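You operate a simulated robot arm through the tools that you are given. There is no shell and no other tool. Be economical: measure what you need, move in short steps, check, and stop when the job is done.

You are at the controls of a simulated robot arm. One attempt, no reset.

Task
Put the teal paper cup and the white cup in the red crate.
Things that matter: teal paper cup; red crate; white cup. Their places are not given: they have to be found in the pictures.

The check looks at the end state, three seconds after you hand in, the way a careful person would. Anything else that was tipped, shoved, dropped, spilled or broken makes it a failure.

Robot
A 7-joint arm with a two-finger parallel gripper, fixed in place. Base frame: the origin is at the foot of the arm, x ahead of it, y to its left, z up; the work surface is at about z = 0. Units: mm, degrees, N and s.
With the tool pointing down near the work surface it reaches from about 220 to 580 mm from the base axis. Its first joint turns from -66.0 to 66.0 degrees. Payload 2.5 kg.
The tool frame sits at the grasp point between the pads (the TCP): z along the fingers, y along the line on which they close. The tips reach 23 mm beyond it. The gripper opens to 94 mm. The fingers are 38 mm wide and 10 mm thick; the gripper's body (54 by 96 mm) begins 39 mm behind the TCP.
Orientation is that of the tool frame in the base frame, as a unit quaternion [x, y, z, w]. With the fingers straight down and closing along the base's y, the tool's x points along the base's -x, its y along +y and its z along -z.

Tools
- The arm moves only by the tool play_rows. Its arguments are lists of equal length, an entry for each row: "dp": the shift along the base's x, y, z in mm, a list of three; "angular": the turn, a rotation vector about the base's x, y, z in degrees, a list of three; "gripper": the closure, from 0 (fully open) to 1 (shut). In form: {"dp": [[tx, ty, tz], ...], "angular": [[ax, ay, az], ...], "gripper": [gripper, ...]}. A call has 1 to 12 rows; each row shifts and turns the commanded pose from where the row before left it. Rows are played at 5 a second. More than 50 mm and 8.6 degrees between two rows, or a gripper value outside its range, and nothing of the call is played. Where a pose cannot be reached the arm comes as near as it can. A force on the tool above 40 N (or 10 N above the force at the start of the call, whichever is more), or a blocked arm, ends the call early, and 0.2 s more pass. Each finger travels about 108 mm/s and halts on what it meets, pressing with about 38 N; the grip force reading is that of the motor and also rises with nothing between the fingers. The clock runs only during rows and for 0.2 s after the last one: add rows that do not move to give the fingers time. It gives the time, the measured TCP pose, the force on the tool (base axes), the opening and the grip force at its end, in the units of the frame above (readings bear some noise), and new pictures: "views" is both (left out), scene, wrist or none.
- Cameras (640 x 400 px; columns grow to the right, rows downward): "scene" is fixed at [101.3, -394.1, 551.7]; the picture's right is [0.94, -0.35, 0.00], its down [-0.18, -0.48, -0.86] and it looks along [0.30, 0.81, -0.51] (base axes); focal length 319 px, centre (320, 200). "wrist" rides on the gripper at [-39, 0, -44] in the tool frame; the picture's right is [0.00, -1.00, 0.00], its down [0.97, 0.00, -0.24] and it looks along [0.24, 0.00, 0.97] (tool axes); focal length 218 px, centre (320, 200).
- pixel_to_xyz(camera, pixels): for up to 12 pixels [column, row] of the newest picture of that camera ("zoom" is the newest enlarged one), the place [x, y, z] in the base frame of the surface seen there, good to about 2 mm. It takes no simulated time.
- enlarge(camera, box): a new picture of the part [left, top, right, bottom] of that camera's present view, enlarged. It takes no simulated time.
- close_job(): hands the job in; it is judged then, once.

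Go step by step. Measure first, check grasps and placings, and put right what went wrong. The budget is 60 turns and 120 pictures, counting those below and the enlarged ones. Unless the task says otherwise, let go and move clear before handing in, and close with one line.

The tools are called after "Emit:" as a command line: name --argument value ..., lists and objects as JSON in quotes. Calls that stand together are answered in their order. play_rows: Moves the arm, as the interface text tells. Its arguments: {"type":"object","properties":{"dp":{"type":"array","items":{"type":"array","items":{"type":"number"}}},"angular":{"type":"array","items":{"type":"array","items":{"type":"number"}}},"gripper":{"type":"array","items":{"type":"number"}},"views":{"type":"string","enum":["both","scene","wrist","none"]}},"required":["dp","angular","gripper"]} The other tools are called the same way: pixel_to_xyz (camera, pixels) gives the place of the surface under pixels of a picture; enlarge (camera, box) takes an enlarged picture of a part of a camera's view; close_job () hands the job in.

At the start:

```text
time_s: 0.0
position: [327.5, 133.2, 311.4]
ee_rot: [0.001, 1.0, 0.0, 0.0]
force: [0.7, 0.6, -0.1]
gripper_width: 94.0
gripper_force: 0.0
```

scene: 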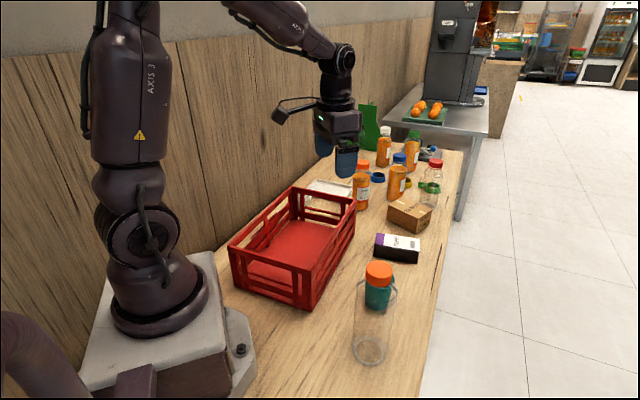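
wrist: 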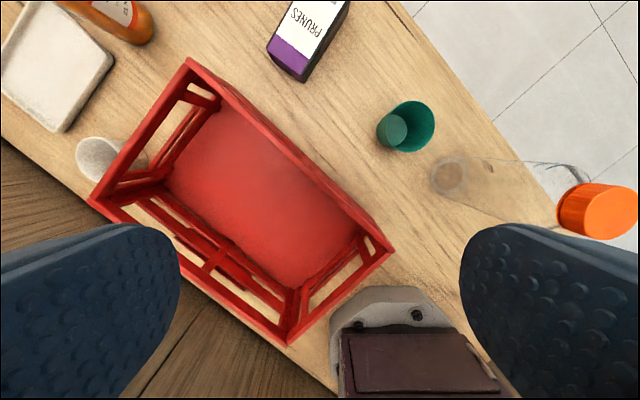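

The wrist picture shows the teal cup at about (405,127), next to a clear bottle with an orange lid, and a white cup at about (98,158) beside the crate. I'll enlarge and measure these.

Emit:
enlarge --camera "wrist" --box '[0, 60, 240, 210]'

Emit:
enlarge --camera "scene" --box '[220, 150, 460, 300]'

Emit:
pixel_to_xyz --camera "wrist" --pixels '[[98, 158], [82, 148], [118, 148], [128, 158], [405, 103], [433, 126], [410, 151], [392, 132], [378, 125], [420, 126], [450, 175], [590, 210]]'

Emit:
pixel_to_xyz --camera "wrist" --pixels '[[190, 65], [95, 205], [288, 340], [390, 250], [265, 200], [275, 60], [30, 65], [110, 60], [60, 130], [140, 40]]'

```text
2.67 times, centred on (120, 135) of wrist
```

zoom: 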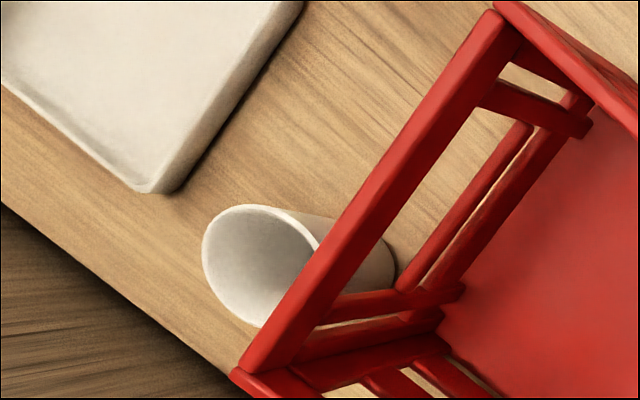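

```text
2.67 times, centred on (340, 225) of scene
```

zoom: 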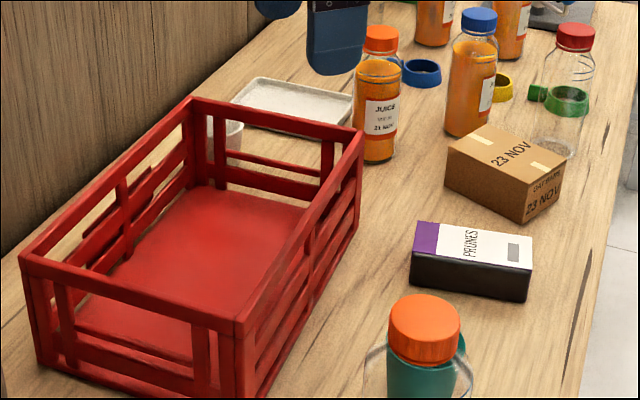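

```text
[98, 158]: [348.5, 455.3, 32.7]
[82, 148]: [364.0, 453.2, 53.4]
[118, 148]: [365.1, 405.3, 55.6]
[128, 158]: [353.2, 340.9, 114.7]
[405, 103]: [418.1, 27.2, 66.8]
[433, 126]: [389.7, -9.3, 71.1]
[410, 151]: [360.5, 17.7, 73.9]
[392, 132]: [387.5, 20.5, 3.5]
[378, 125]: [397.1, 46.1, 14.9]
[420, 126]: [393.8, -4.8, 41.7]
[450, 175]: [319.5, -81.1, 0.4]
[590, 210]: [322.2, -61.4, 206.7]
```

```text
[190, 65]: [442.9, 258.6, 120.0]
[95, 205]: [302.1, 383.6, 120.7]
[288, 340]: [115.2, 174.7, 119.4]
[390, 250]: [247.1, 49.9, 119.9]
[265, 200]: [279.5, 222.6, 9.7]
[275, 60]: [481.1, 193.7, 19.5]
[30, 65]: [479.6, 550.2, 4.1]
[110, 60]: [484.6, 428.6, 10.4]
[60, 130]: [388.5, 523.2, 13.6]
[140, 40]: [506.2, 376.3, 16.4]
```

The teal cup appears to stand with its mouth up, its rim at z≈72. The white cup stands just outside the crate's far short side. Before moving I'll look closer at the teal cup and bottle, and measure around the white cup.

Emit:
pixel_to_xyz --camera "wrist" --pixels '[[10, 170], [40, 190], [0, 138], [40, 165], [92, 138], [77, 160], [90, 176], [108, 140], [145, 155], [148, 162], [30, 260], [100, 215]]'

Emit:
enlarge --camera "wrist" --box '[340, 70, 640, 258]'

```text
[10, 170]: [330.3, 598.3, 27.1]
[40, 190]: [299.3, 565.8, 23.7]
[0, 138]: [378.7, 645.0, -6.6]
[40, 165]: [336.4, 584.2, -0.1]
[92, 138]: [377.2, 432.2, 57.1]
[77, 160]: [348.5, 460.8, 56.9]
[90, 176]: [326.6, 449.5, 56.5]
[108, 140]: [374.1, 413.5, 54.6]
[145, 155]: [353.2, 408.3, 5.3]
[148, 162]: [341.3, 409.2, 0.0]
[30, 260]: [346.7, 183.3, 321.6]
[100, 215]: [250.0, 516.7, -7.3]
```

```text
2.13 times, centred on (490, 164) of wrist
```

zoom: 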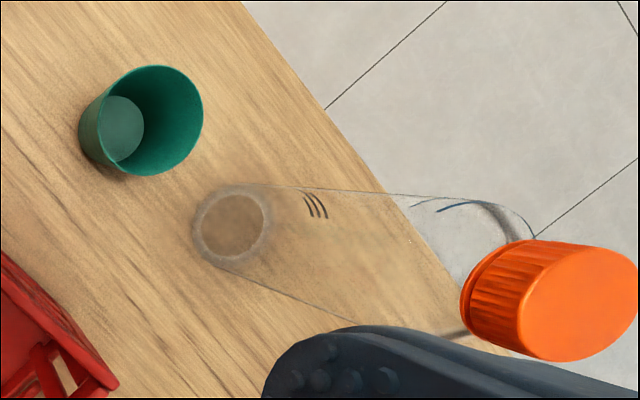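

The teal cup's rim centre is about (389,19) and the bottle is about 113 mm away, toward (-x,-y). With a yaw of 47° the fingers close along the crate's short direction, clear of the bottle, so I'll hover over the teal cup at height with that yaw.

Emit:
play_rows --dp '[[10.25, -19, 0], [10.25, -19, 0], [10.25, -19, 0], [10.25, -19, 0], [10.25, -19, 0], [10.25, -19, 0], [0, 0, -40], [0, 0, -20], [0, 0, 0]]' --angular '[[0, 0, 7.83], [0, 0, 7.83], [0, 0, 7.83], [0, 0, 7.83], [0, 0, 7.83], [0, 0, 7.83], [0, 0, 0], [0, 0, 0], [0, 0, 0]]' --gripper '[0, 0, 0, 0, 0, 0, 0, 0, 0]'

```text
time_s: 2.0
position: [386.9, 18.1, 252.4]
ee_rot: [-0.398, 0.917, 0.0, -0.001]
force: [0.1, 0.5, 0.0]
gripper_width: 94.0
gripper_force: 0.1
```

scene: 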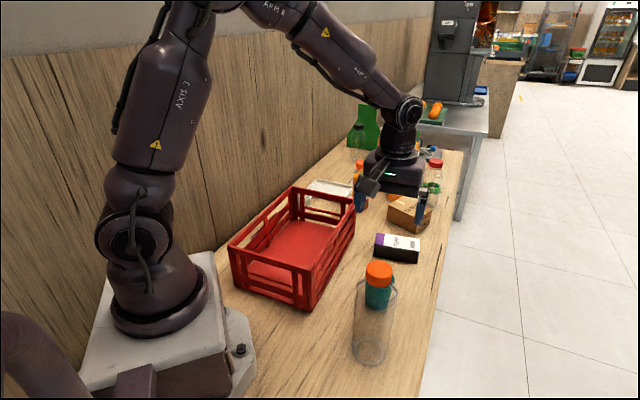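
wrist: 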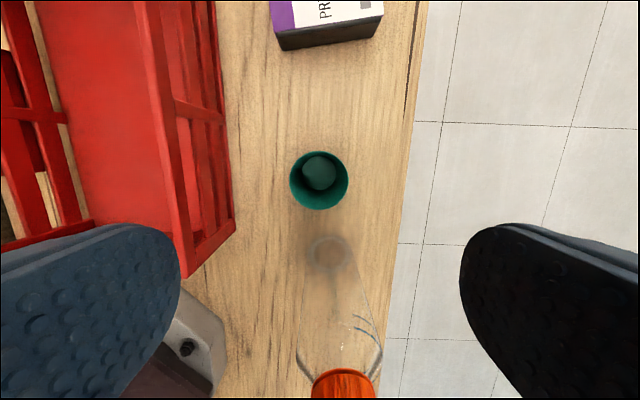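

The cup is now almost centred under the gripper (rim at about (319,180)). I'll measure its rim to refine.

Emit:
pixel_to_xyz --camera "wrist" --pixels '[[292, 180], [346, 180], [319, 153], [319, 208], [300, 160], [338, 160], [340, 202], [318, 172], [330, 252], [340, 378]]'

```text
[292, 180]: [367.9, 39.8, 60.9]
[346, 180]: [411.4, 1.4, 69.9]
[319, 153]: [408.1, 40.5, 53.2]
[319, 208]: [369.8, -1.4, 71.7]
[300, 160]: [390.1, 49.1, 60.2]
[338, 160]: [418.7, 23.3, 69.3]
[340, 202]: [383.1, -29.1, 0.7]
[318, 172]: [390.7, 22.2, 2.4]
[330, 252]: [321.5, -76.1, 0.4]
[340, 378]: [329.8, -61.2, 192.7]
```

The teal cup's centre is (389.5,20) and its rim is at about z 72. I'll nudge over, descend to z≈43 and close gently.

Emit:
play_rows --dp '[[2.6, 2, -30], [0, 0, -45], [0, 0, -45], [0, 0, -45], [0, 0, -30], [0, 0, -14], [0, 0, 0], [0, 0, 0]]' --angular '[[0, 0, 0], [0, 0, 0], [0, 0, 0], [0, 0, 0], [0, 0, 0], [0, 0, 0], [0, 0, 0], [0, 0, 0]]' --gripper '[0, 0, 0, 0, 0, 0, 0, 0]'

```text
time_s: 3.8
position: [391.0, 20.6, 41.0]
ee_rot: [-0.398, 0.917, 0.0, 0.0]
force: [0.0, -0.1, 0.5]
gripper_width: 94.0
gripper_force: 0.1
```

scene: 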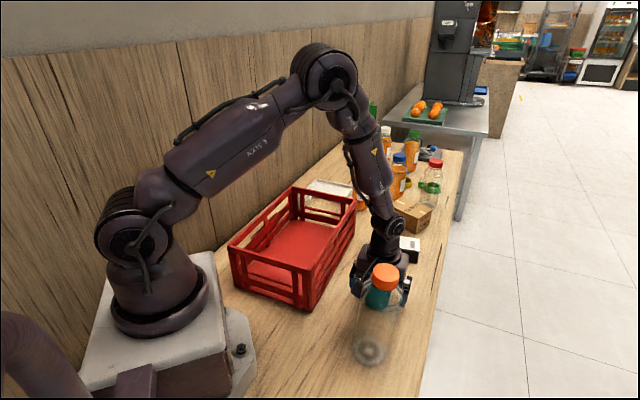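
wrist: 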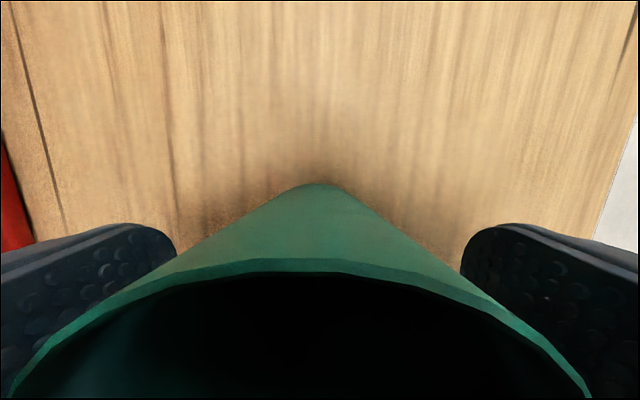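

The fingers straddle the teal cup, but the orange lid looks shifted by about 6 px, from (379,272) to (385,275). I'll check whether the bottle has been touched.

Emit:
enlarge --camera "scene" --box '[300, 230, 460, 380]'

Emit:
pixel_to_xyz --camera "scene" --pixels '[[385, 268], [385, 280], [373, 275], [398, 277], [367, 352]]'

```text
2.67 times, centred on (380, 305) of scene
```

zoom: 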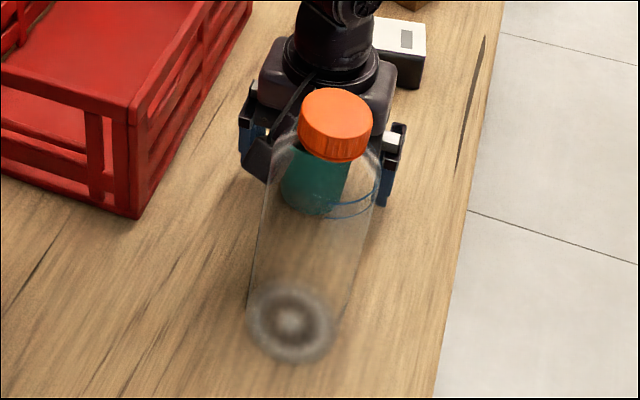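

```text
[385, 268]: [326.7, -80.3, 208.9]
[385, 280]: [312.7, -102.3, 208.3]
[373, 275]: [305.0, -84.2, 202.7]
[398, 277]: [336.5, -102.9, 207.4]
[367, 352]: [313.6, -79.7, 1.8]
```

The bottle may be leaning against a part of the gripper that sticks out on the tool's +x side. I'll measure its base and lid closely before doing anything.

Emit:
pixel_to_xyz --camera "zoom" --pixels '[[290, 320], [250, 320], [333, 325], [290, 360], [338, 100], [335, 150], [303, 115], [372, 115], [265, 160], [270, 140], [285, 115]]'

Emit:
enlarge --camera "scene" --box '[340, 240, 430, 300]'

```text
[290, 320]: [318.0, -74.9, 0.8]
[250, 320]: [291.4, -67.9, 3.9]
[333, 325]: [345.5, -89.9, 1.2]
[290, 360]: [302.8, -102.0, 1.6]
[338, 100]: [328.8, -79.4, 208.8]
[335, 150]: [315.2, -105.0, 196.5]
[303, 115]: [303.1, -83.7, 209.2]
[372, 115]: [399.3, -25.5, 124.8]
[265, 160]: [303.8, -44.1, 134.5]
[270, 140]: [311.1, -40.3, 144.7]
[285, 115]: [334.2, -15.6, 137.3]
```

```text
6.67 times, centred on (385, 270) of scene
```

zoom: 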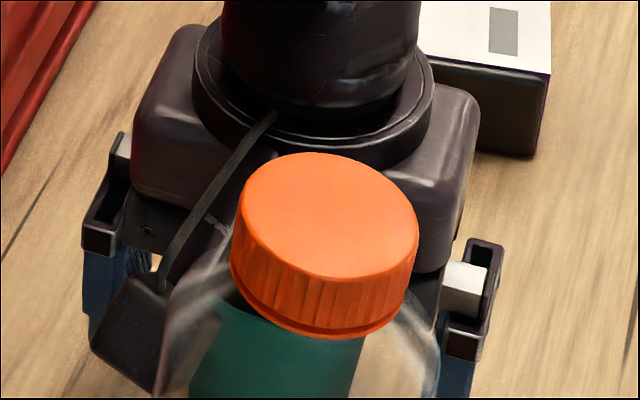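

The lid is centred at about (320,-91), while the base is still at (319,-77). So the bottle is leaning about 4° against the protrusion (z≈135–145, near (304,-44)) and has not slid. I'll back slowly off along +u so it rights itself, then turn the yaw away from the bottle, with the cup still free between the fingers.

Emit:
play_rows --dp '[[1.4, 1.5, 0], [1.4, 1.5, 0], [1.4, 1.5, 0], [1.4, 1.5, 0], [1.4, 1.5, 0], [1.4, 1.5, 0], [1.4, 1.5, 0], [0, 0, 0], [0, 0, 0]]' --angular '[[0, 0, 0], [0, 0, 0], [0, 0, 0], [0, 0, 0], [0, 0, 0], [0, 0, 0], [0, 0, 0], [0, 0, 0], [0, 0, 0]]' --gripper '[0, 0, 0, 0, 0, 0, 0, 0, 0]' --views "none"

Emit:
enlarge --camera "scene" --box '[300, 230, 460, 380]'

Emit:
pixel_to_xyz --camera "zoom" --pixels '[[285, 320], [250, 320], [333, 325], [290, 360], [330, 100], [325, 115], [303, 115], [325, 140], [265, 160], [270, 140], [285, 115]]'

```text
time_s: 5.8
position: [402.3, 32.3, 43.3]
ee_rot: [-0.398, 0.917, 0.0, -0.001]
force: [-0.2, -0.3, 0.5]
gripper_width: 94.0
gripper_force: 0.1
```

```text
2.67 times, centred on (380, 305) of scene
```

zoom: 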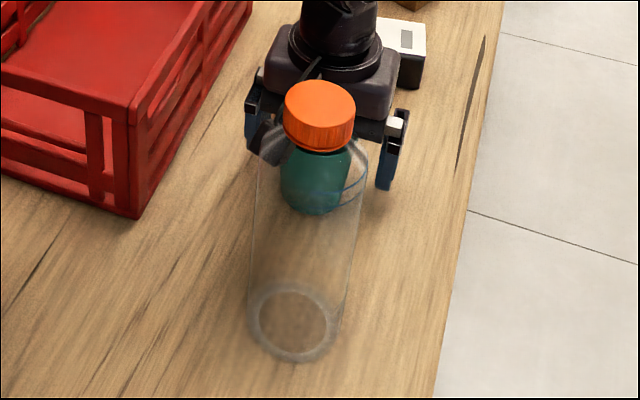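

```text
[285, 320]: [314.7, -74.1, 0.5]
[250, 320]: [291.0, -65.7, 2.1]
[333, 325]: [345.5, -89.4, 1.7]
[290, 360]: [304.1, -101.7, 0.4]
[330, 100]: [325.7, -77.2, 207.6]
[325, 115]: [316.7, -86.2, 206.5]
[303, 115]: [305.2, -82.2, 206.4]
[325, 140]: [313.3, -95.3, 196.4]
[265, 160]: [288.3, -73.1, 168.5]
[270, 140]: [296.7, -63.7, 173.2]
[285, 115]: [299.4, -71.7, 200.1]
```

The bottle is upright again (lid back at scene (380,268), top level at z 206.5). Next I'll yaw -30° to swing the protrusion away from it, then re-centre on the cup.

Emit:
play_rows --dp '[[0, 0, 0], [0, 0, 0], [0, 0, 0], [0, 0, 0], [-6.4, -6.1, 0], [-6.4, -6.1, 0], [0, 0, 0]]' --angular '[[0, 0, -7.5], [0, 0, -7.5], [0, 0, -7.5], [0, 0, -7.5], [0, 0, 0], [0, 0, 0], [0, 0, 0]]' --gripper '[0, 0, 0, 0, 0, 0, 0]'

```text
time_s: 7.4
position: [387.7, 18.5, 42.5]
ee_rot: [-0.148, 0.989, 0.0, 0.0]
force: [-0.2, -0.4, 0.0]
gripper_width: 93.9
gripper_force: 0.0
```

scene: 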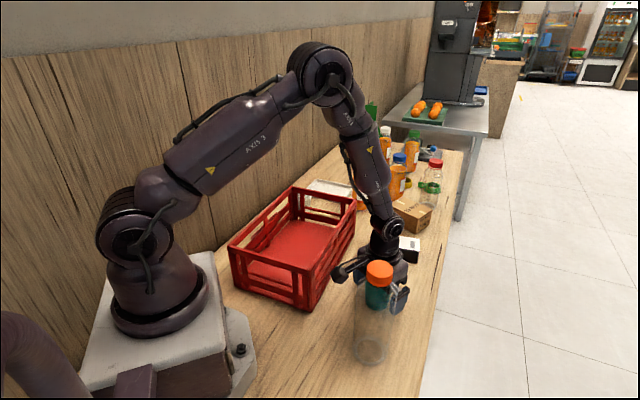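
wrist: 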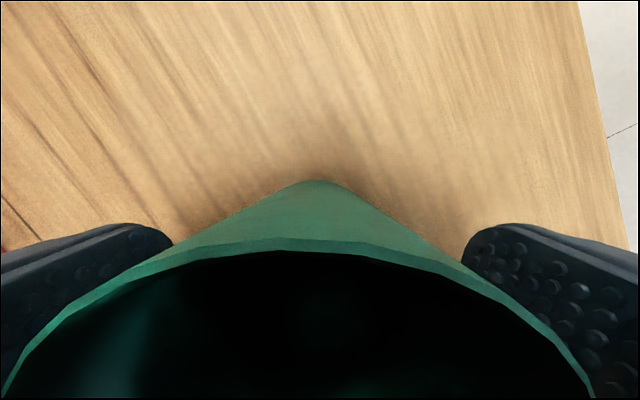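

The cup is centred between the fingers and the bottle is clear. I'll close on it.

Emit:
play_rows --dp '[[0, 0, 0], [0, 0, 0], [0, 0, 0], [0, 0, 0]]' --angular '[[0, 0, 0], [0, 0, 0], [0, 0, 0], [0, 0, 0]]' --gripper '[0.3, 0.45, 0.55, 0.55]' --views "wrist"

```text
time_s: 8.4
position: [388.5, 19.1, 42.8]
ee_rot: [-0.147, 0.989, 0.001, -0.001]
force: [-0.7, -0.3, 1.0]
gripper_width: 57.8
gripper_force: 38.3
```

wrist: 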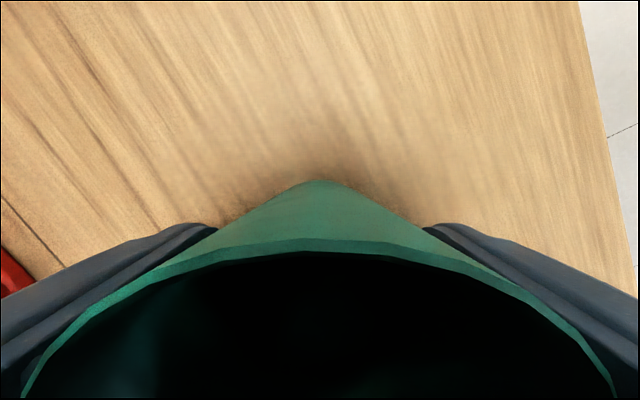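

The cup is held (57.8 mm opening, 38 N). I'll lift it straight up to z≈250.

Emit:
play_rows --dp '[[0, 0, 15], [0, 0, 40], [0, 0, 45], [0, 0, 45], [0, 0, 45], [0, 0, 20], [0, 0, 0]]' --angular '[[0, 0, 0], [0, 0, 0], [0, 0, 0], [0, 0, 0], [0, 0, 0], [0, 0, 0], [0, 0, 0]]' --gripper '[0.55, 0.55, 0.55, 0.55, 0.55, 0.55, 0.55]' --views "scene"

```text
time_s: 10.0
position: [387.7, 22.2, 253.2]
ee_rot: [-0.148, 0.989, -0.001, -0.001]
force: [1.3, 0.2, 0.3]
gripper_width: 57.9
gripper_force: 38.5
```

scene: 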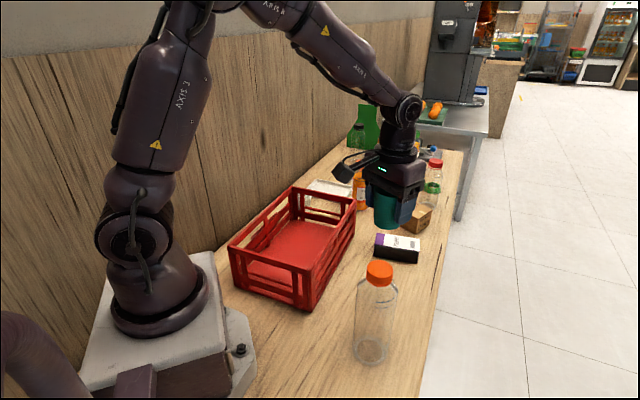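

The lift is clean and the bottle stands upright. I'll measure the protrusion's lowest point relative to the TCP while it's in view.

Emit:
enlarge --camera "scene" --box '[320, 130, 448, 230]'

Emit:
pixel_to_xyz --camera "scene" --pixels '[[340, 170], [336, 168], [345, 177], [350, 175], [345, 163], [386, 226], [386, 215]]'

```text
4.00 times, centred on (384, 180) of scene
```

zoom: 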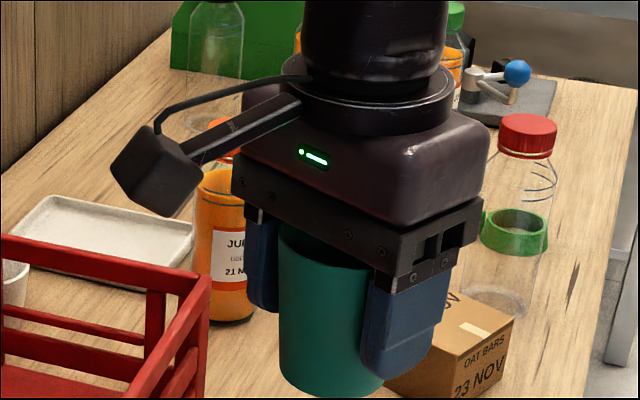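

```text
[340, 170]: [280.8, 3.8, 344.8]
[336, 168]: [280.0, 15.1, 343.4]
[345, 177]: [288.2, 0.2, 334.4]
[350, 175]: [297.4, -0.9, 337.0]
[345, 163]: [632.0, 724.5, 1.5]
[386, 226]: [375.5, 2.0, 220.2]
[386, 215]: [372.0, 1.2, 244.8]
```

The protrusion's underside is about 77 mm above the TCP and reaches about 110 mm along tool +x. I'll place the teal cup toward the far end of the crate (about (334,279)) at yaw 47°, so the protrusion stays over the crate's interior. First I carry it there, still high.

Emit:
play_rows --dp '[[-7.7, 36.7, 0], [-7.7, 36.7, 0], [-7.7, 36.7, 0], [-7.7, 36.7, 0], [-7.7, 36.7, 0], [-7.7, 36.7, 0], [-7.7, 36.7, 0], [0, 0, 0], [0, 0, 0]]' --angular '[[0, 0, 5], [0, 0, 5], [0, 0, 5], [0, 0, 5], [0, 0, 5], [0, 0, 5], [0, 0, 0], [0, 0, 0], [0, 0, 0]]' --gripper '[0.55, 0.55, 0.55, 0.55, 0.55, 0.55, 0.55, 0.55, 0.55]'

```text
time_s: 12.0
position: [334.5, 278.7, 255.4]
ee_rot: [-0.399, 0.917, 0.0, 0.001]
force: [0.4, -0.4, 0.0]
gripper_width: 57.3
gripper_force: 38.2
```

scene: 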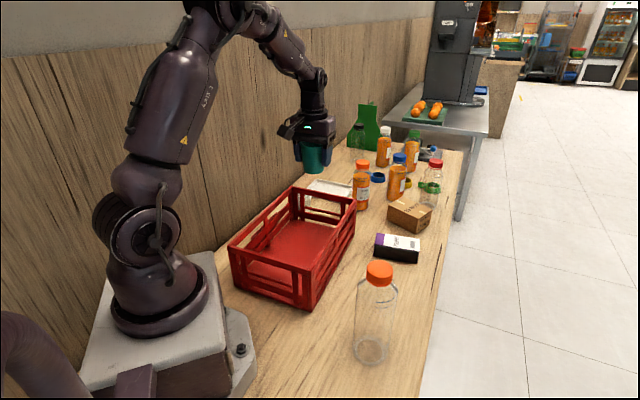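
wrist: 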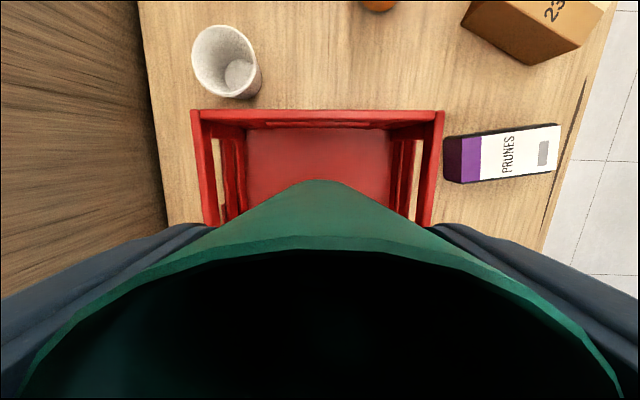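

The crate's far rail (columns 195–440) is centred under me, and the white cup stands at (225,60) with its mouth up. I'll measure it and the rails now.

Emit:
pixel_to_xyz --camera "wrist" --pixels '[[193, 50], [257, 55], [222, 27], [228, 94], [240, 74], [200, 115], [438, 115], [318, 113], [318, 123], [210, 205], [428, 205], [320, 150]]'

Emit:
enlarge --camera "wrist" --box '[160, 0, 320, 100]'

```text
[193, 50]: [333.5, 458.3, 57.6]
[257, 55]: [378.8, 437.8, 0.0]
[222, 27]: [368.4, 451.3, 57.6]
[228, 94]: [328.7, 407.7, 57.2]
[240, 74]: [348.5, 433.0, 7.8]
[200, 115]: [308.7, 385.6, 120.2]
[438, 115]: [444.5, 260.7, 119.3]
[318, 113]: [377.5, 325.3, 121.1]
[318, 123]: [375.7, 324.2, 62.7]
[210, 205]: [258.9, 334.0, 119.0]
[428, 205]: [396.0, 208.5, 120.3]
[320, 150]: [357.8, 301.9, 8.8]
```

```text
4.00 times, centred on (240, 50) of wrist
```

zoom: 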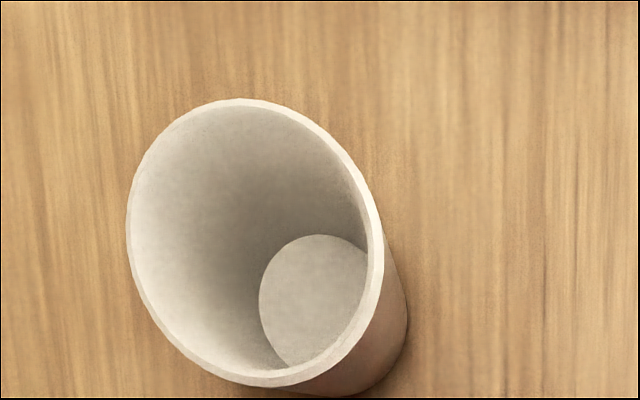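

The white cup is centred at (348.5,430) with its rim at z 57, and the crate floor is at z≈9. I'll lower the teal cup to TCP z≈53.

Emit:
play_rows --dp '[[0, 0, -45], [0, 0, -45], [0, 0, -45], [0, 0, -35], [0, 0, -20], [0, 0, -8], [0, 0, -4], [0, 0, 0]]' --angular '[[0, 0, 0], [0, 0, 0], [0, 0, 0], [0, 0, 0], [0, 0, 0], [0, 0, 0], [0, 0, 0], [0, 0, 0]]' --gripper '[0.55, 0.55, 0.55, 0.55, 0.55, 0.55, 0.55, 0.55]' --views "scene"

```text
time_s: 13.8
position: [334.4, 277.2, 52.1]
ee_rot: [-0.399, 0.917, 0.0, 0.0]
force: [0.3, -0.1, 0.1]
gripper_width: 57.0
gripper_force: 37.9
```

scene: 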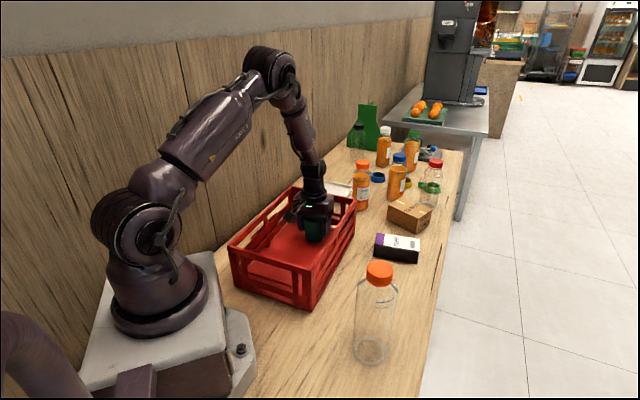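

The cup is at the crate floor with no contact with the rails. I'll open to about 80 mm, wait, then rise straight up.

Emit:
play_rows --dp '[[0, 0, -1], [0, 0, 0], [0, 0, 0], [0, 0, 15], [0, 0, 40], [0, 0, 45], [0, 0, 45], [0, 0, 45], [0, 0, 10], [0, 0, 0]]' --angular '[[0, 0, 0], [0, 0, 0], [0, 0, 0], [0, 0, 0], [0, 0, 0], [0, 0, 0], [0, 0, 0], [0, 0, 0], [0, 0, 0], [0, 0, 0]]' --gripper '[0.35, 0.15, 0.15, 0.15, 0.15, 0.15, 0.15, 0.15, 0.15, 0.15]'

```text
time_s: 16.0
position: [335.3, 275.5, 251.6]
ee_rot: [-0.399, 0.917, 0.001, 0.0]
force: [0.4, -0.3, -0.4]
gripper_width: 79.9
gripper_force: 0.1
```

scene: 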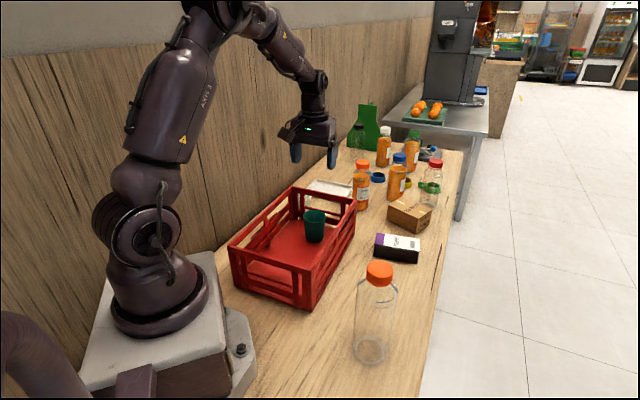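
wrist: 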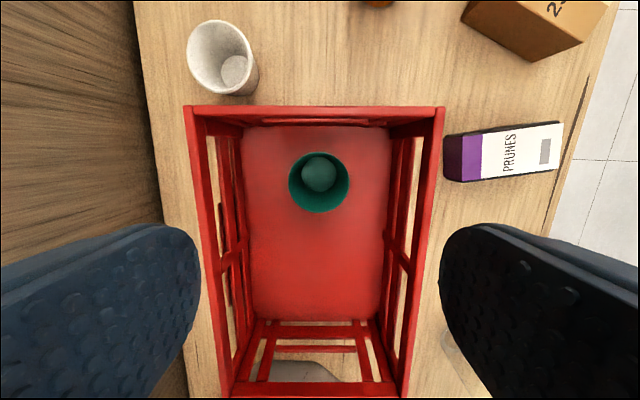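

The teal cup stands upright in the crate. For the white cup I'll use yaw ≈27°, so the protrusion hangs between the crate's left rail and the wall. I'll hover above it first.

Emit:
play_rows --dp '[[3.3, 38.6, 0], [3.3, 38.6, 0], [3.3, 38.6, 0], [3.3, 38.6, 0], [0, 0, -25], [0, 0, 0], [0, 0, 0]]' --angular '[[0, 0, -5], [0, 0, -5], [0, 0, -5], [0, 0, -5], [0, 0, 0], [0, 0, 0], [0, 0, 0]]' --gripper '[0.1, 0.1, 0.1, 0.1, 0.1, 0.1, 0.1]'

```text
time_s: 17.6
position: [347.3, 430.8, 227.3]
ee_rot: [-0.234, 0.972, 0.0, 0.0]
force: [-0.4, -0.3, -0.9]
gripper_width: 84.4
gripper_force: 0.0
```

scene: 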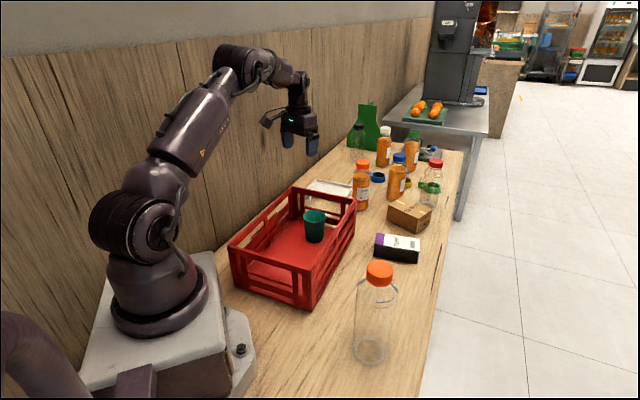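
wrist: 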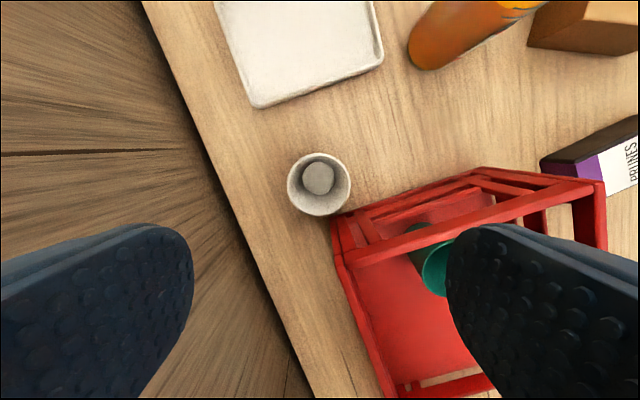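

The cup is centred under the tool (rim at (319,184)). I'll check the rim, wall and crate corner clearances before descending.

Emit:
pixel_to_xyz --camera "wrist" --pixels '[[289, 184], [349, 184], [318, 155], [320, 213], [334, 217], [340, 255], [400, 195], [478, 168], [190, 120], [240, 230], [180, 200], [100, 200]]'

Emit:
enlarge --camera "scene" --box '[240, 60, 368, 160]'

Emit:
pixel_to_xyz --camera "scene" --pixels '[[264, 122], [268, 128], [272, 126], [266, 120]]'

```text
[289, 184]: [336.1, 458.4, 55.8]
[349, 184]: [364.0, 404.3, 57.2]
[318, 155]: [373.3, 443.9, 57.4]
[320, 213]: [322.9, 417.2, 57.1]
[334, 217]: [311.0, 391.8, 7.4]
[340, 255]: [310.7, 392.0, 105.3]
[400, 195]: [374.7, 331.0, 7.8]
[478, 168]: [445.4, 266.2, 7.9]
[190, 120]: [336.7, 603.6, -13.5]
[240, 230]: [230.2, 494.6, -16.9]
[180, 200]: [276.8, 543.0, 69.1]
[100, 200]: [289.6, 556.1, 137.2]
```

```text
4.00 times, centred on (304, 110) of scene
```

zoom: 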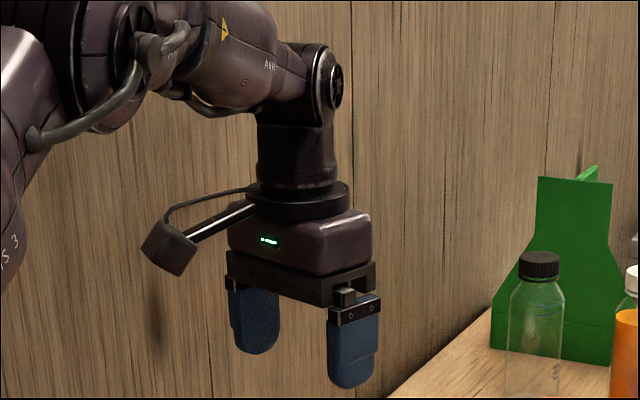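

```text
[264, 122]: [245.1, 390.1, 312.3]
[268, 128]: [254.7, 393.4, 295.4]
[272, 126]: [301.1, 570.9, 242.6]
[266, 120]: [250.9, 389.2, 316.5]
```

The wall is at v≈220 and the crate's outer face at u≈152, so there is about 12 mm from the gripper body to the crate and about 20 mm from the protrusion to the side rail. I'll descend to z≈42.

Emit:
play_rows --dp '[[1.5, 0.3, -40], [0, 0, -40], [0, 0, -40], [0, 0, -35], [0, 0, -20], [0, 0, -10], [0, 0, 0], [0, 0, 0]]' --angular '[[0, 0, 0], [0, 0, 0], [0, 0, 0], [0, 0, 0], [0, 0, 0], [0, 0, 0], [0, 0, 0], [0, 0, 0]]' --gripper '[0.1, 0.1, 0.1, 0.1, 0.1, 0.1, 0.1, 0.1]'

```text
time_s: 19.4
position: [346.3, 431.2, 41.6]
ee_rot: [-0.233, 0.972, 0.0, 0.0]
force: [-0.3, 0.0, 0.2]
gripper_width: 84.4
gripper_force: 0.1
```

scene: 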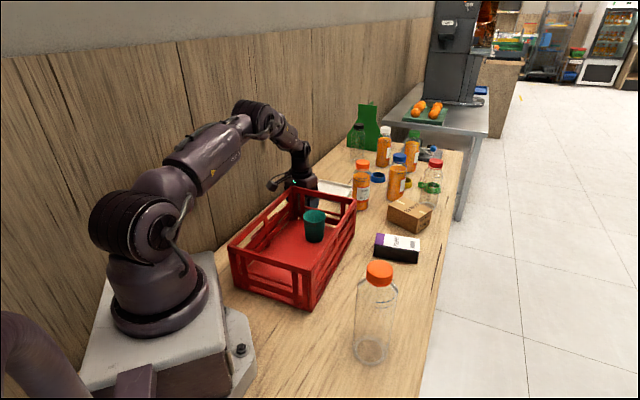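
wrist: 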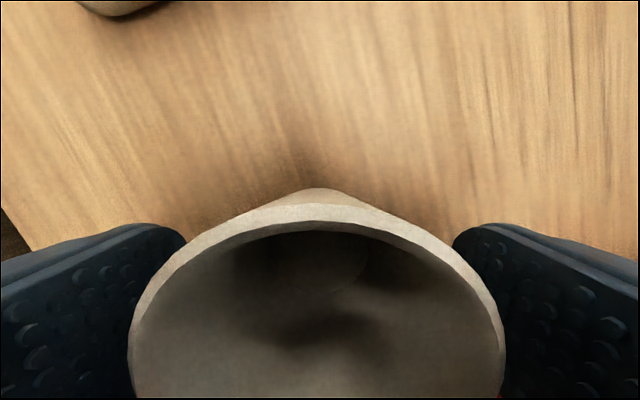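

The descent was clean and the fingers straddle the white cup. I'll close on it and lift a little.

Emit:
play_rows --dp '[[0, 0, 0], [0, 0, 0], [0, 0, 0], [0, 0, 0], [0, 0, 0], [0, 0, 8], [0, 0, 12], [0, 0, 0]]' --angular '[[0, 0, 0], [0, 0, 0], [0, 0, 0], [0, 0, 0], [0, 0, 0], [0, 0, 0], [0, 0, 0], [0, 0, 0]]' --gripper '[0.25, 0.4, 0.5, 0.6, 0.6, 0.6, 0.6, 0.6]'

```text
time_s: 21.2
position: [347.0, 432.0, 61.0]
ee_rot: [-0.233, 0.972, 0.0, 0.0]
force: [0.1, -0.5, -0.4]
gripper_width: 61.3
gripper_force: 37.9
```

scene: 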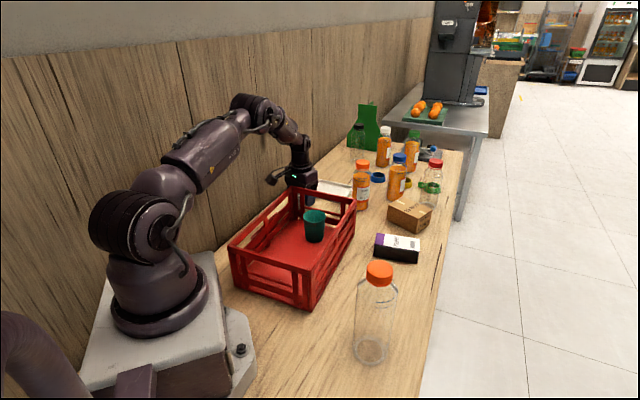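
wrist: 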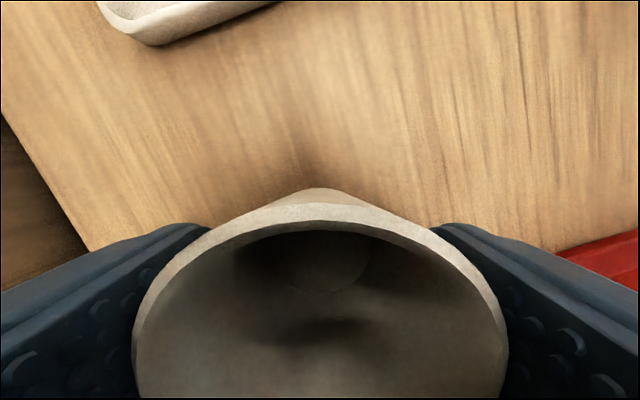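

The white cup is held and rising. I'll lift it to z≈255 and carry it over the crate's middle, (273,213), turning back to yaw 47°.

Emit:
play_rows --dp '[[0, 0, 45], [0, 0, 50], [0, 0, 50], [0, 0, 49], [-14.8, -43.8, 0], [-14.8, -43.8, 0], [-14.8, -43.8, 0], [-14.8, -43.8, 0], [-14.8, -43.8, 0], [0, 0, 0], [0, 0, 0]]' --angular '[[0, 0, 0], [0, 0, 0], [0, 0, 0], [0, 0, 0], [0, 0, 4], [0, 0, 4], [0, 0, 4], [0, 0, 4], [0, 0, 4], [0, 0, 0], [0, 0, 0]]' --gripper '[0.6, 0.6, 0.6, 0.6, 0.6, 0.6, 0.6, 0.6, 0.6, 0.6, 0.6]'

```text
time_s: 23.6
position: [274.8, 209.3, 254.3]
ee_rot: [-0.398, 0.917, 0.0, 0.0]
force: [-0.4, 0.2, -0.6]
gripper_width: 61.3
gripper_force: 38.0
```

scene: 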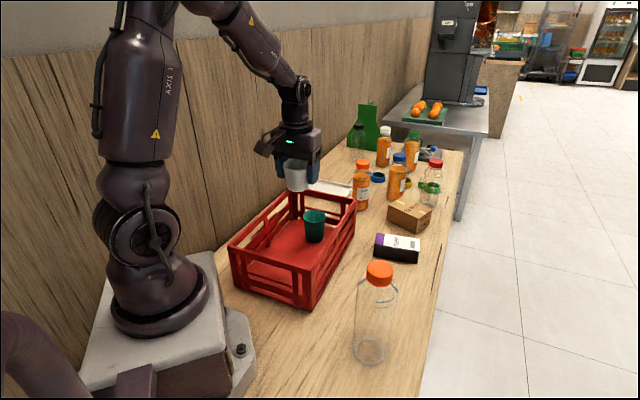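
wrist: 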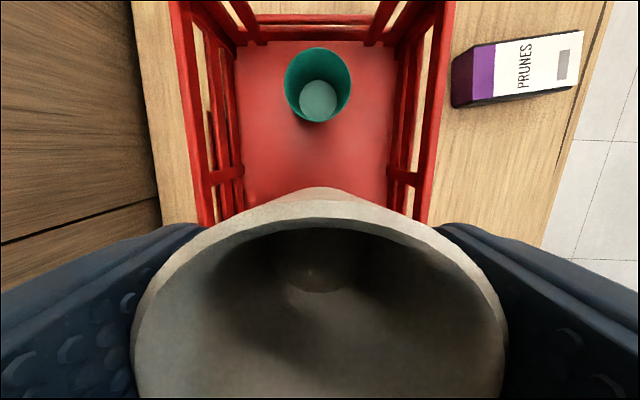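

The white cup is over the crate's middle with the teal cup well ahead of it at (318,85). I'll lower it to TCP z≈51.

Emit:
play_rows --dp '[[1, 1.5, -45], [1, 1.5, -45], [0, 0, -45], [0, 0, -35], [0, 0, -20], [0, 0, -8], [0, 0, -4], [0, 0, 0]]' --angular '[[0, 0, 0], [0, 0, 0], [0, 0, 0], [0, 0, 0], [0, 0, 0], [0, 0, 0], [0, 0, 0], [0, 0, 0]]' --gripper '[0.6, 0.6, 0.6, 0.6, 0.6, 0.6, 0.6, 0.6]'

```text
time_s: 25.4
position: [277.1, 216.2, 52.9]
ee_rot: [-0.399, 0.917, 0.0, 0.0]
force: [-0.1, 0.1, -0.5]
gripper_width: 61.3
gripper_force: 38.1
```

scene: 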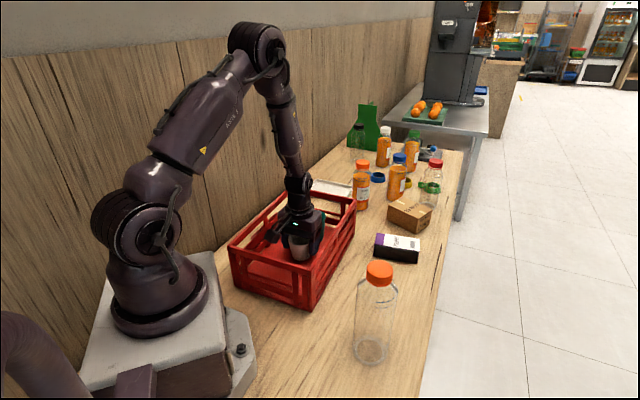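
wrist: 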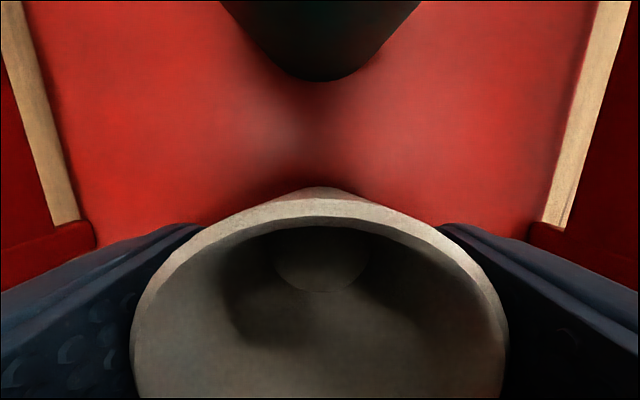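

The cup is just above the floor (about 2 mm), clear of the teal cup and the rails. I'll lower the last bit, open, and rise.

Emit:
play_rows --dp '[[0, 0, -2], [0, 0, 0], [0, 0, 0], [0, 0, 0], [0, 0, 15], [0, 0, 40], [0, 0, 45], [0, 0, 45], [0, 0, 45], [0, 0, 20], [0, 0, 0]]' --angular '[[0, 0, 0], [0, 0, 0], [0, 0, 0], [0, 0, 0], [0, 0, 0], [0, 0, 0], [0, 0, 0], [0, 0, 0], [0, 0, 0], [0, 0, 0], [0, 0, 0]]' --gripper '[0.6, 0.35, 0.15, 0.15, 0.15, 0.15, 0.15, 0.15, 0.15, 0.15, 0.15]'

Emit:
enlarge --camera "scene" --box '[220, 130, 480, 380]'

```text
time_s: 27.8
position: [277.0, 215.1, 259.9]
ee_rot: [-0.399, 0.917, 0.0, 0.0]
force: [0.8, 0.3, 0.2]
gripper_width: 79.7
gripper_force: 0.0
```

scene: 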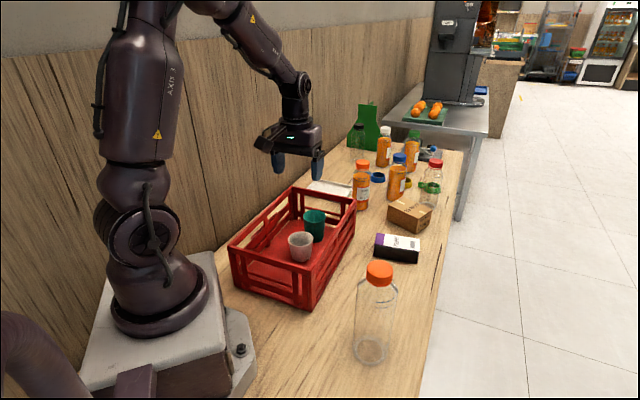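
wrist: 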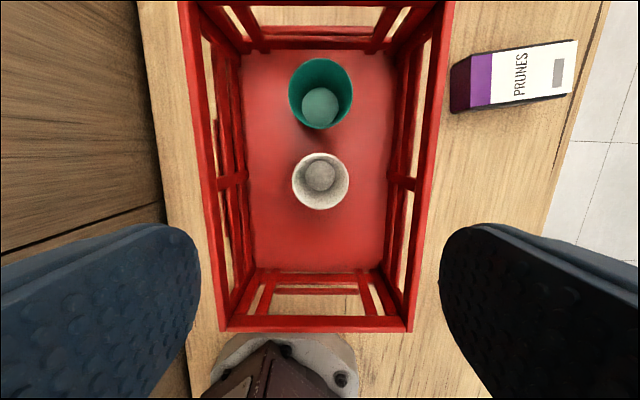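

```text
1.60 times, centred on (350, 255) of scene
```

zoom: 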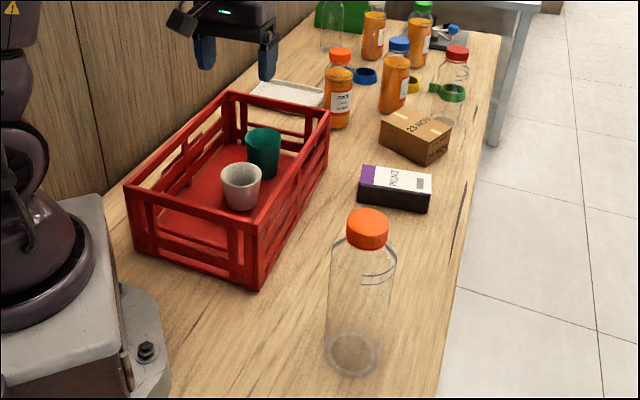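

Both cups stand upright in the crate (wrist pixels (320,93) and (320,180)), the bottle is upright in its place, and the gripper is open and well clear. I'm handing in.

Emit:
close_job

```text
The job is handed in.
```

The teal paper cup and the white cup are both standing upright in the red crate. On the way, part of the gripper leaned the clear orange-lidded bottle over by about 4°; it righted itself when I backed off and now stands within a few millimetres of where it started.
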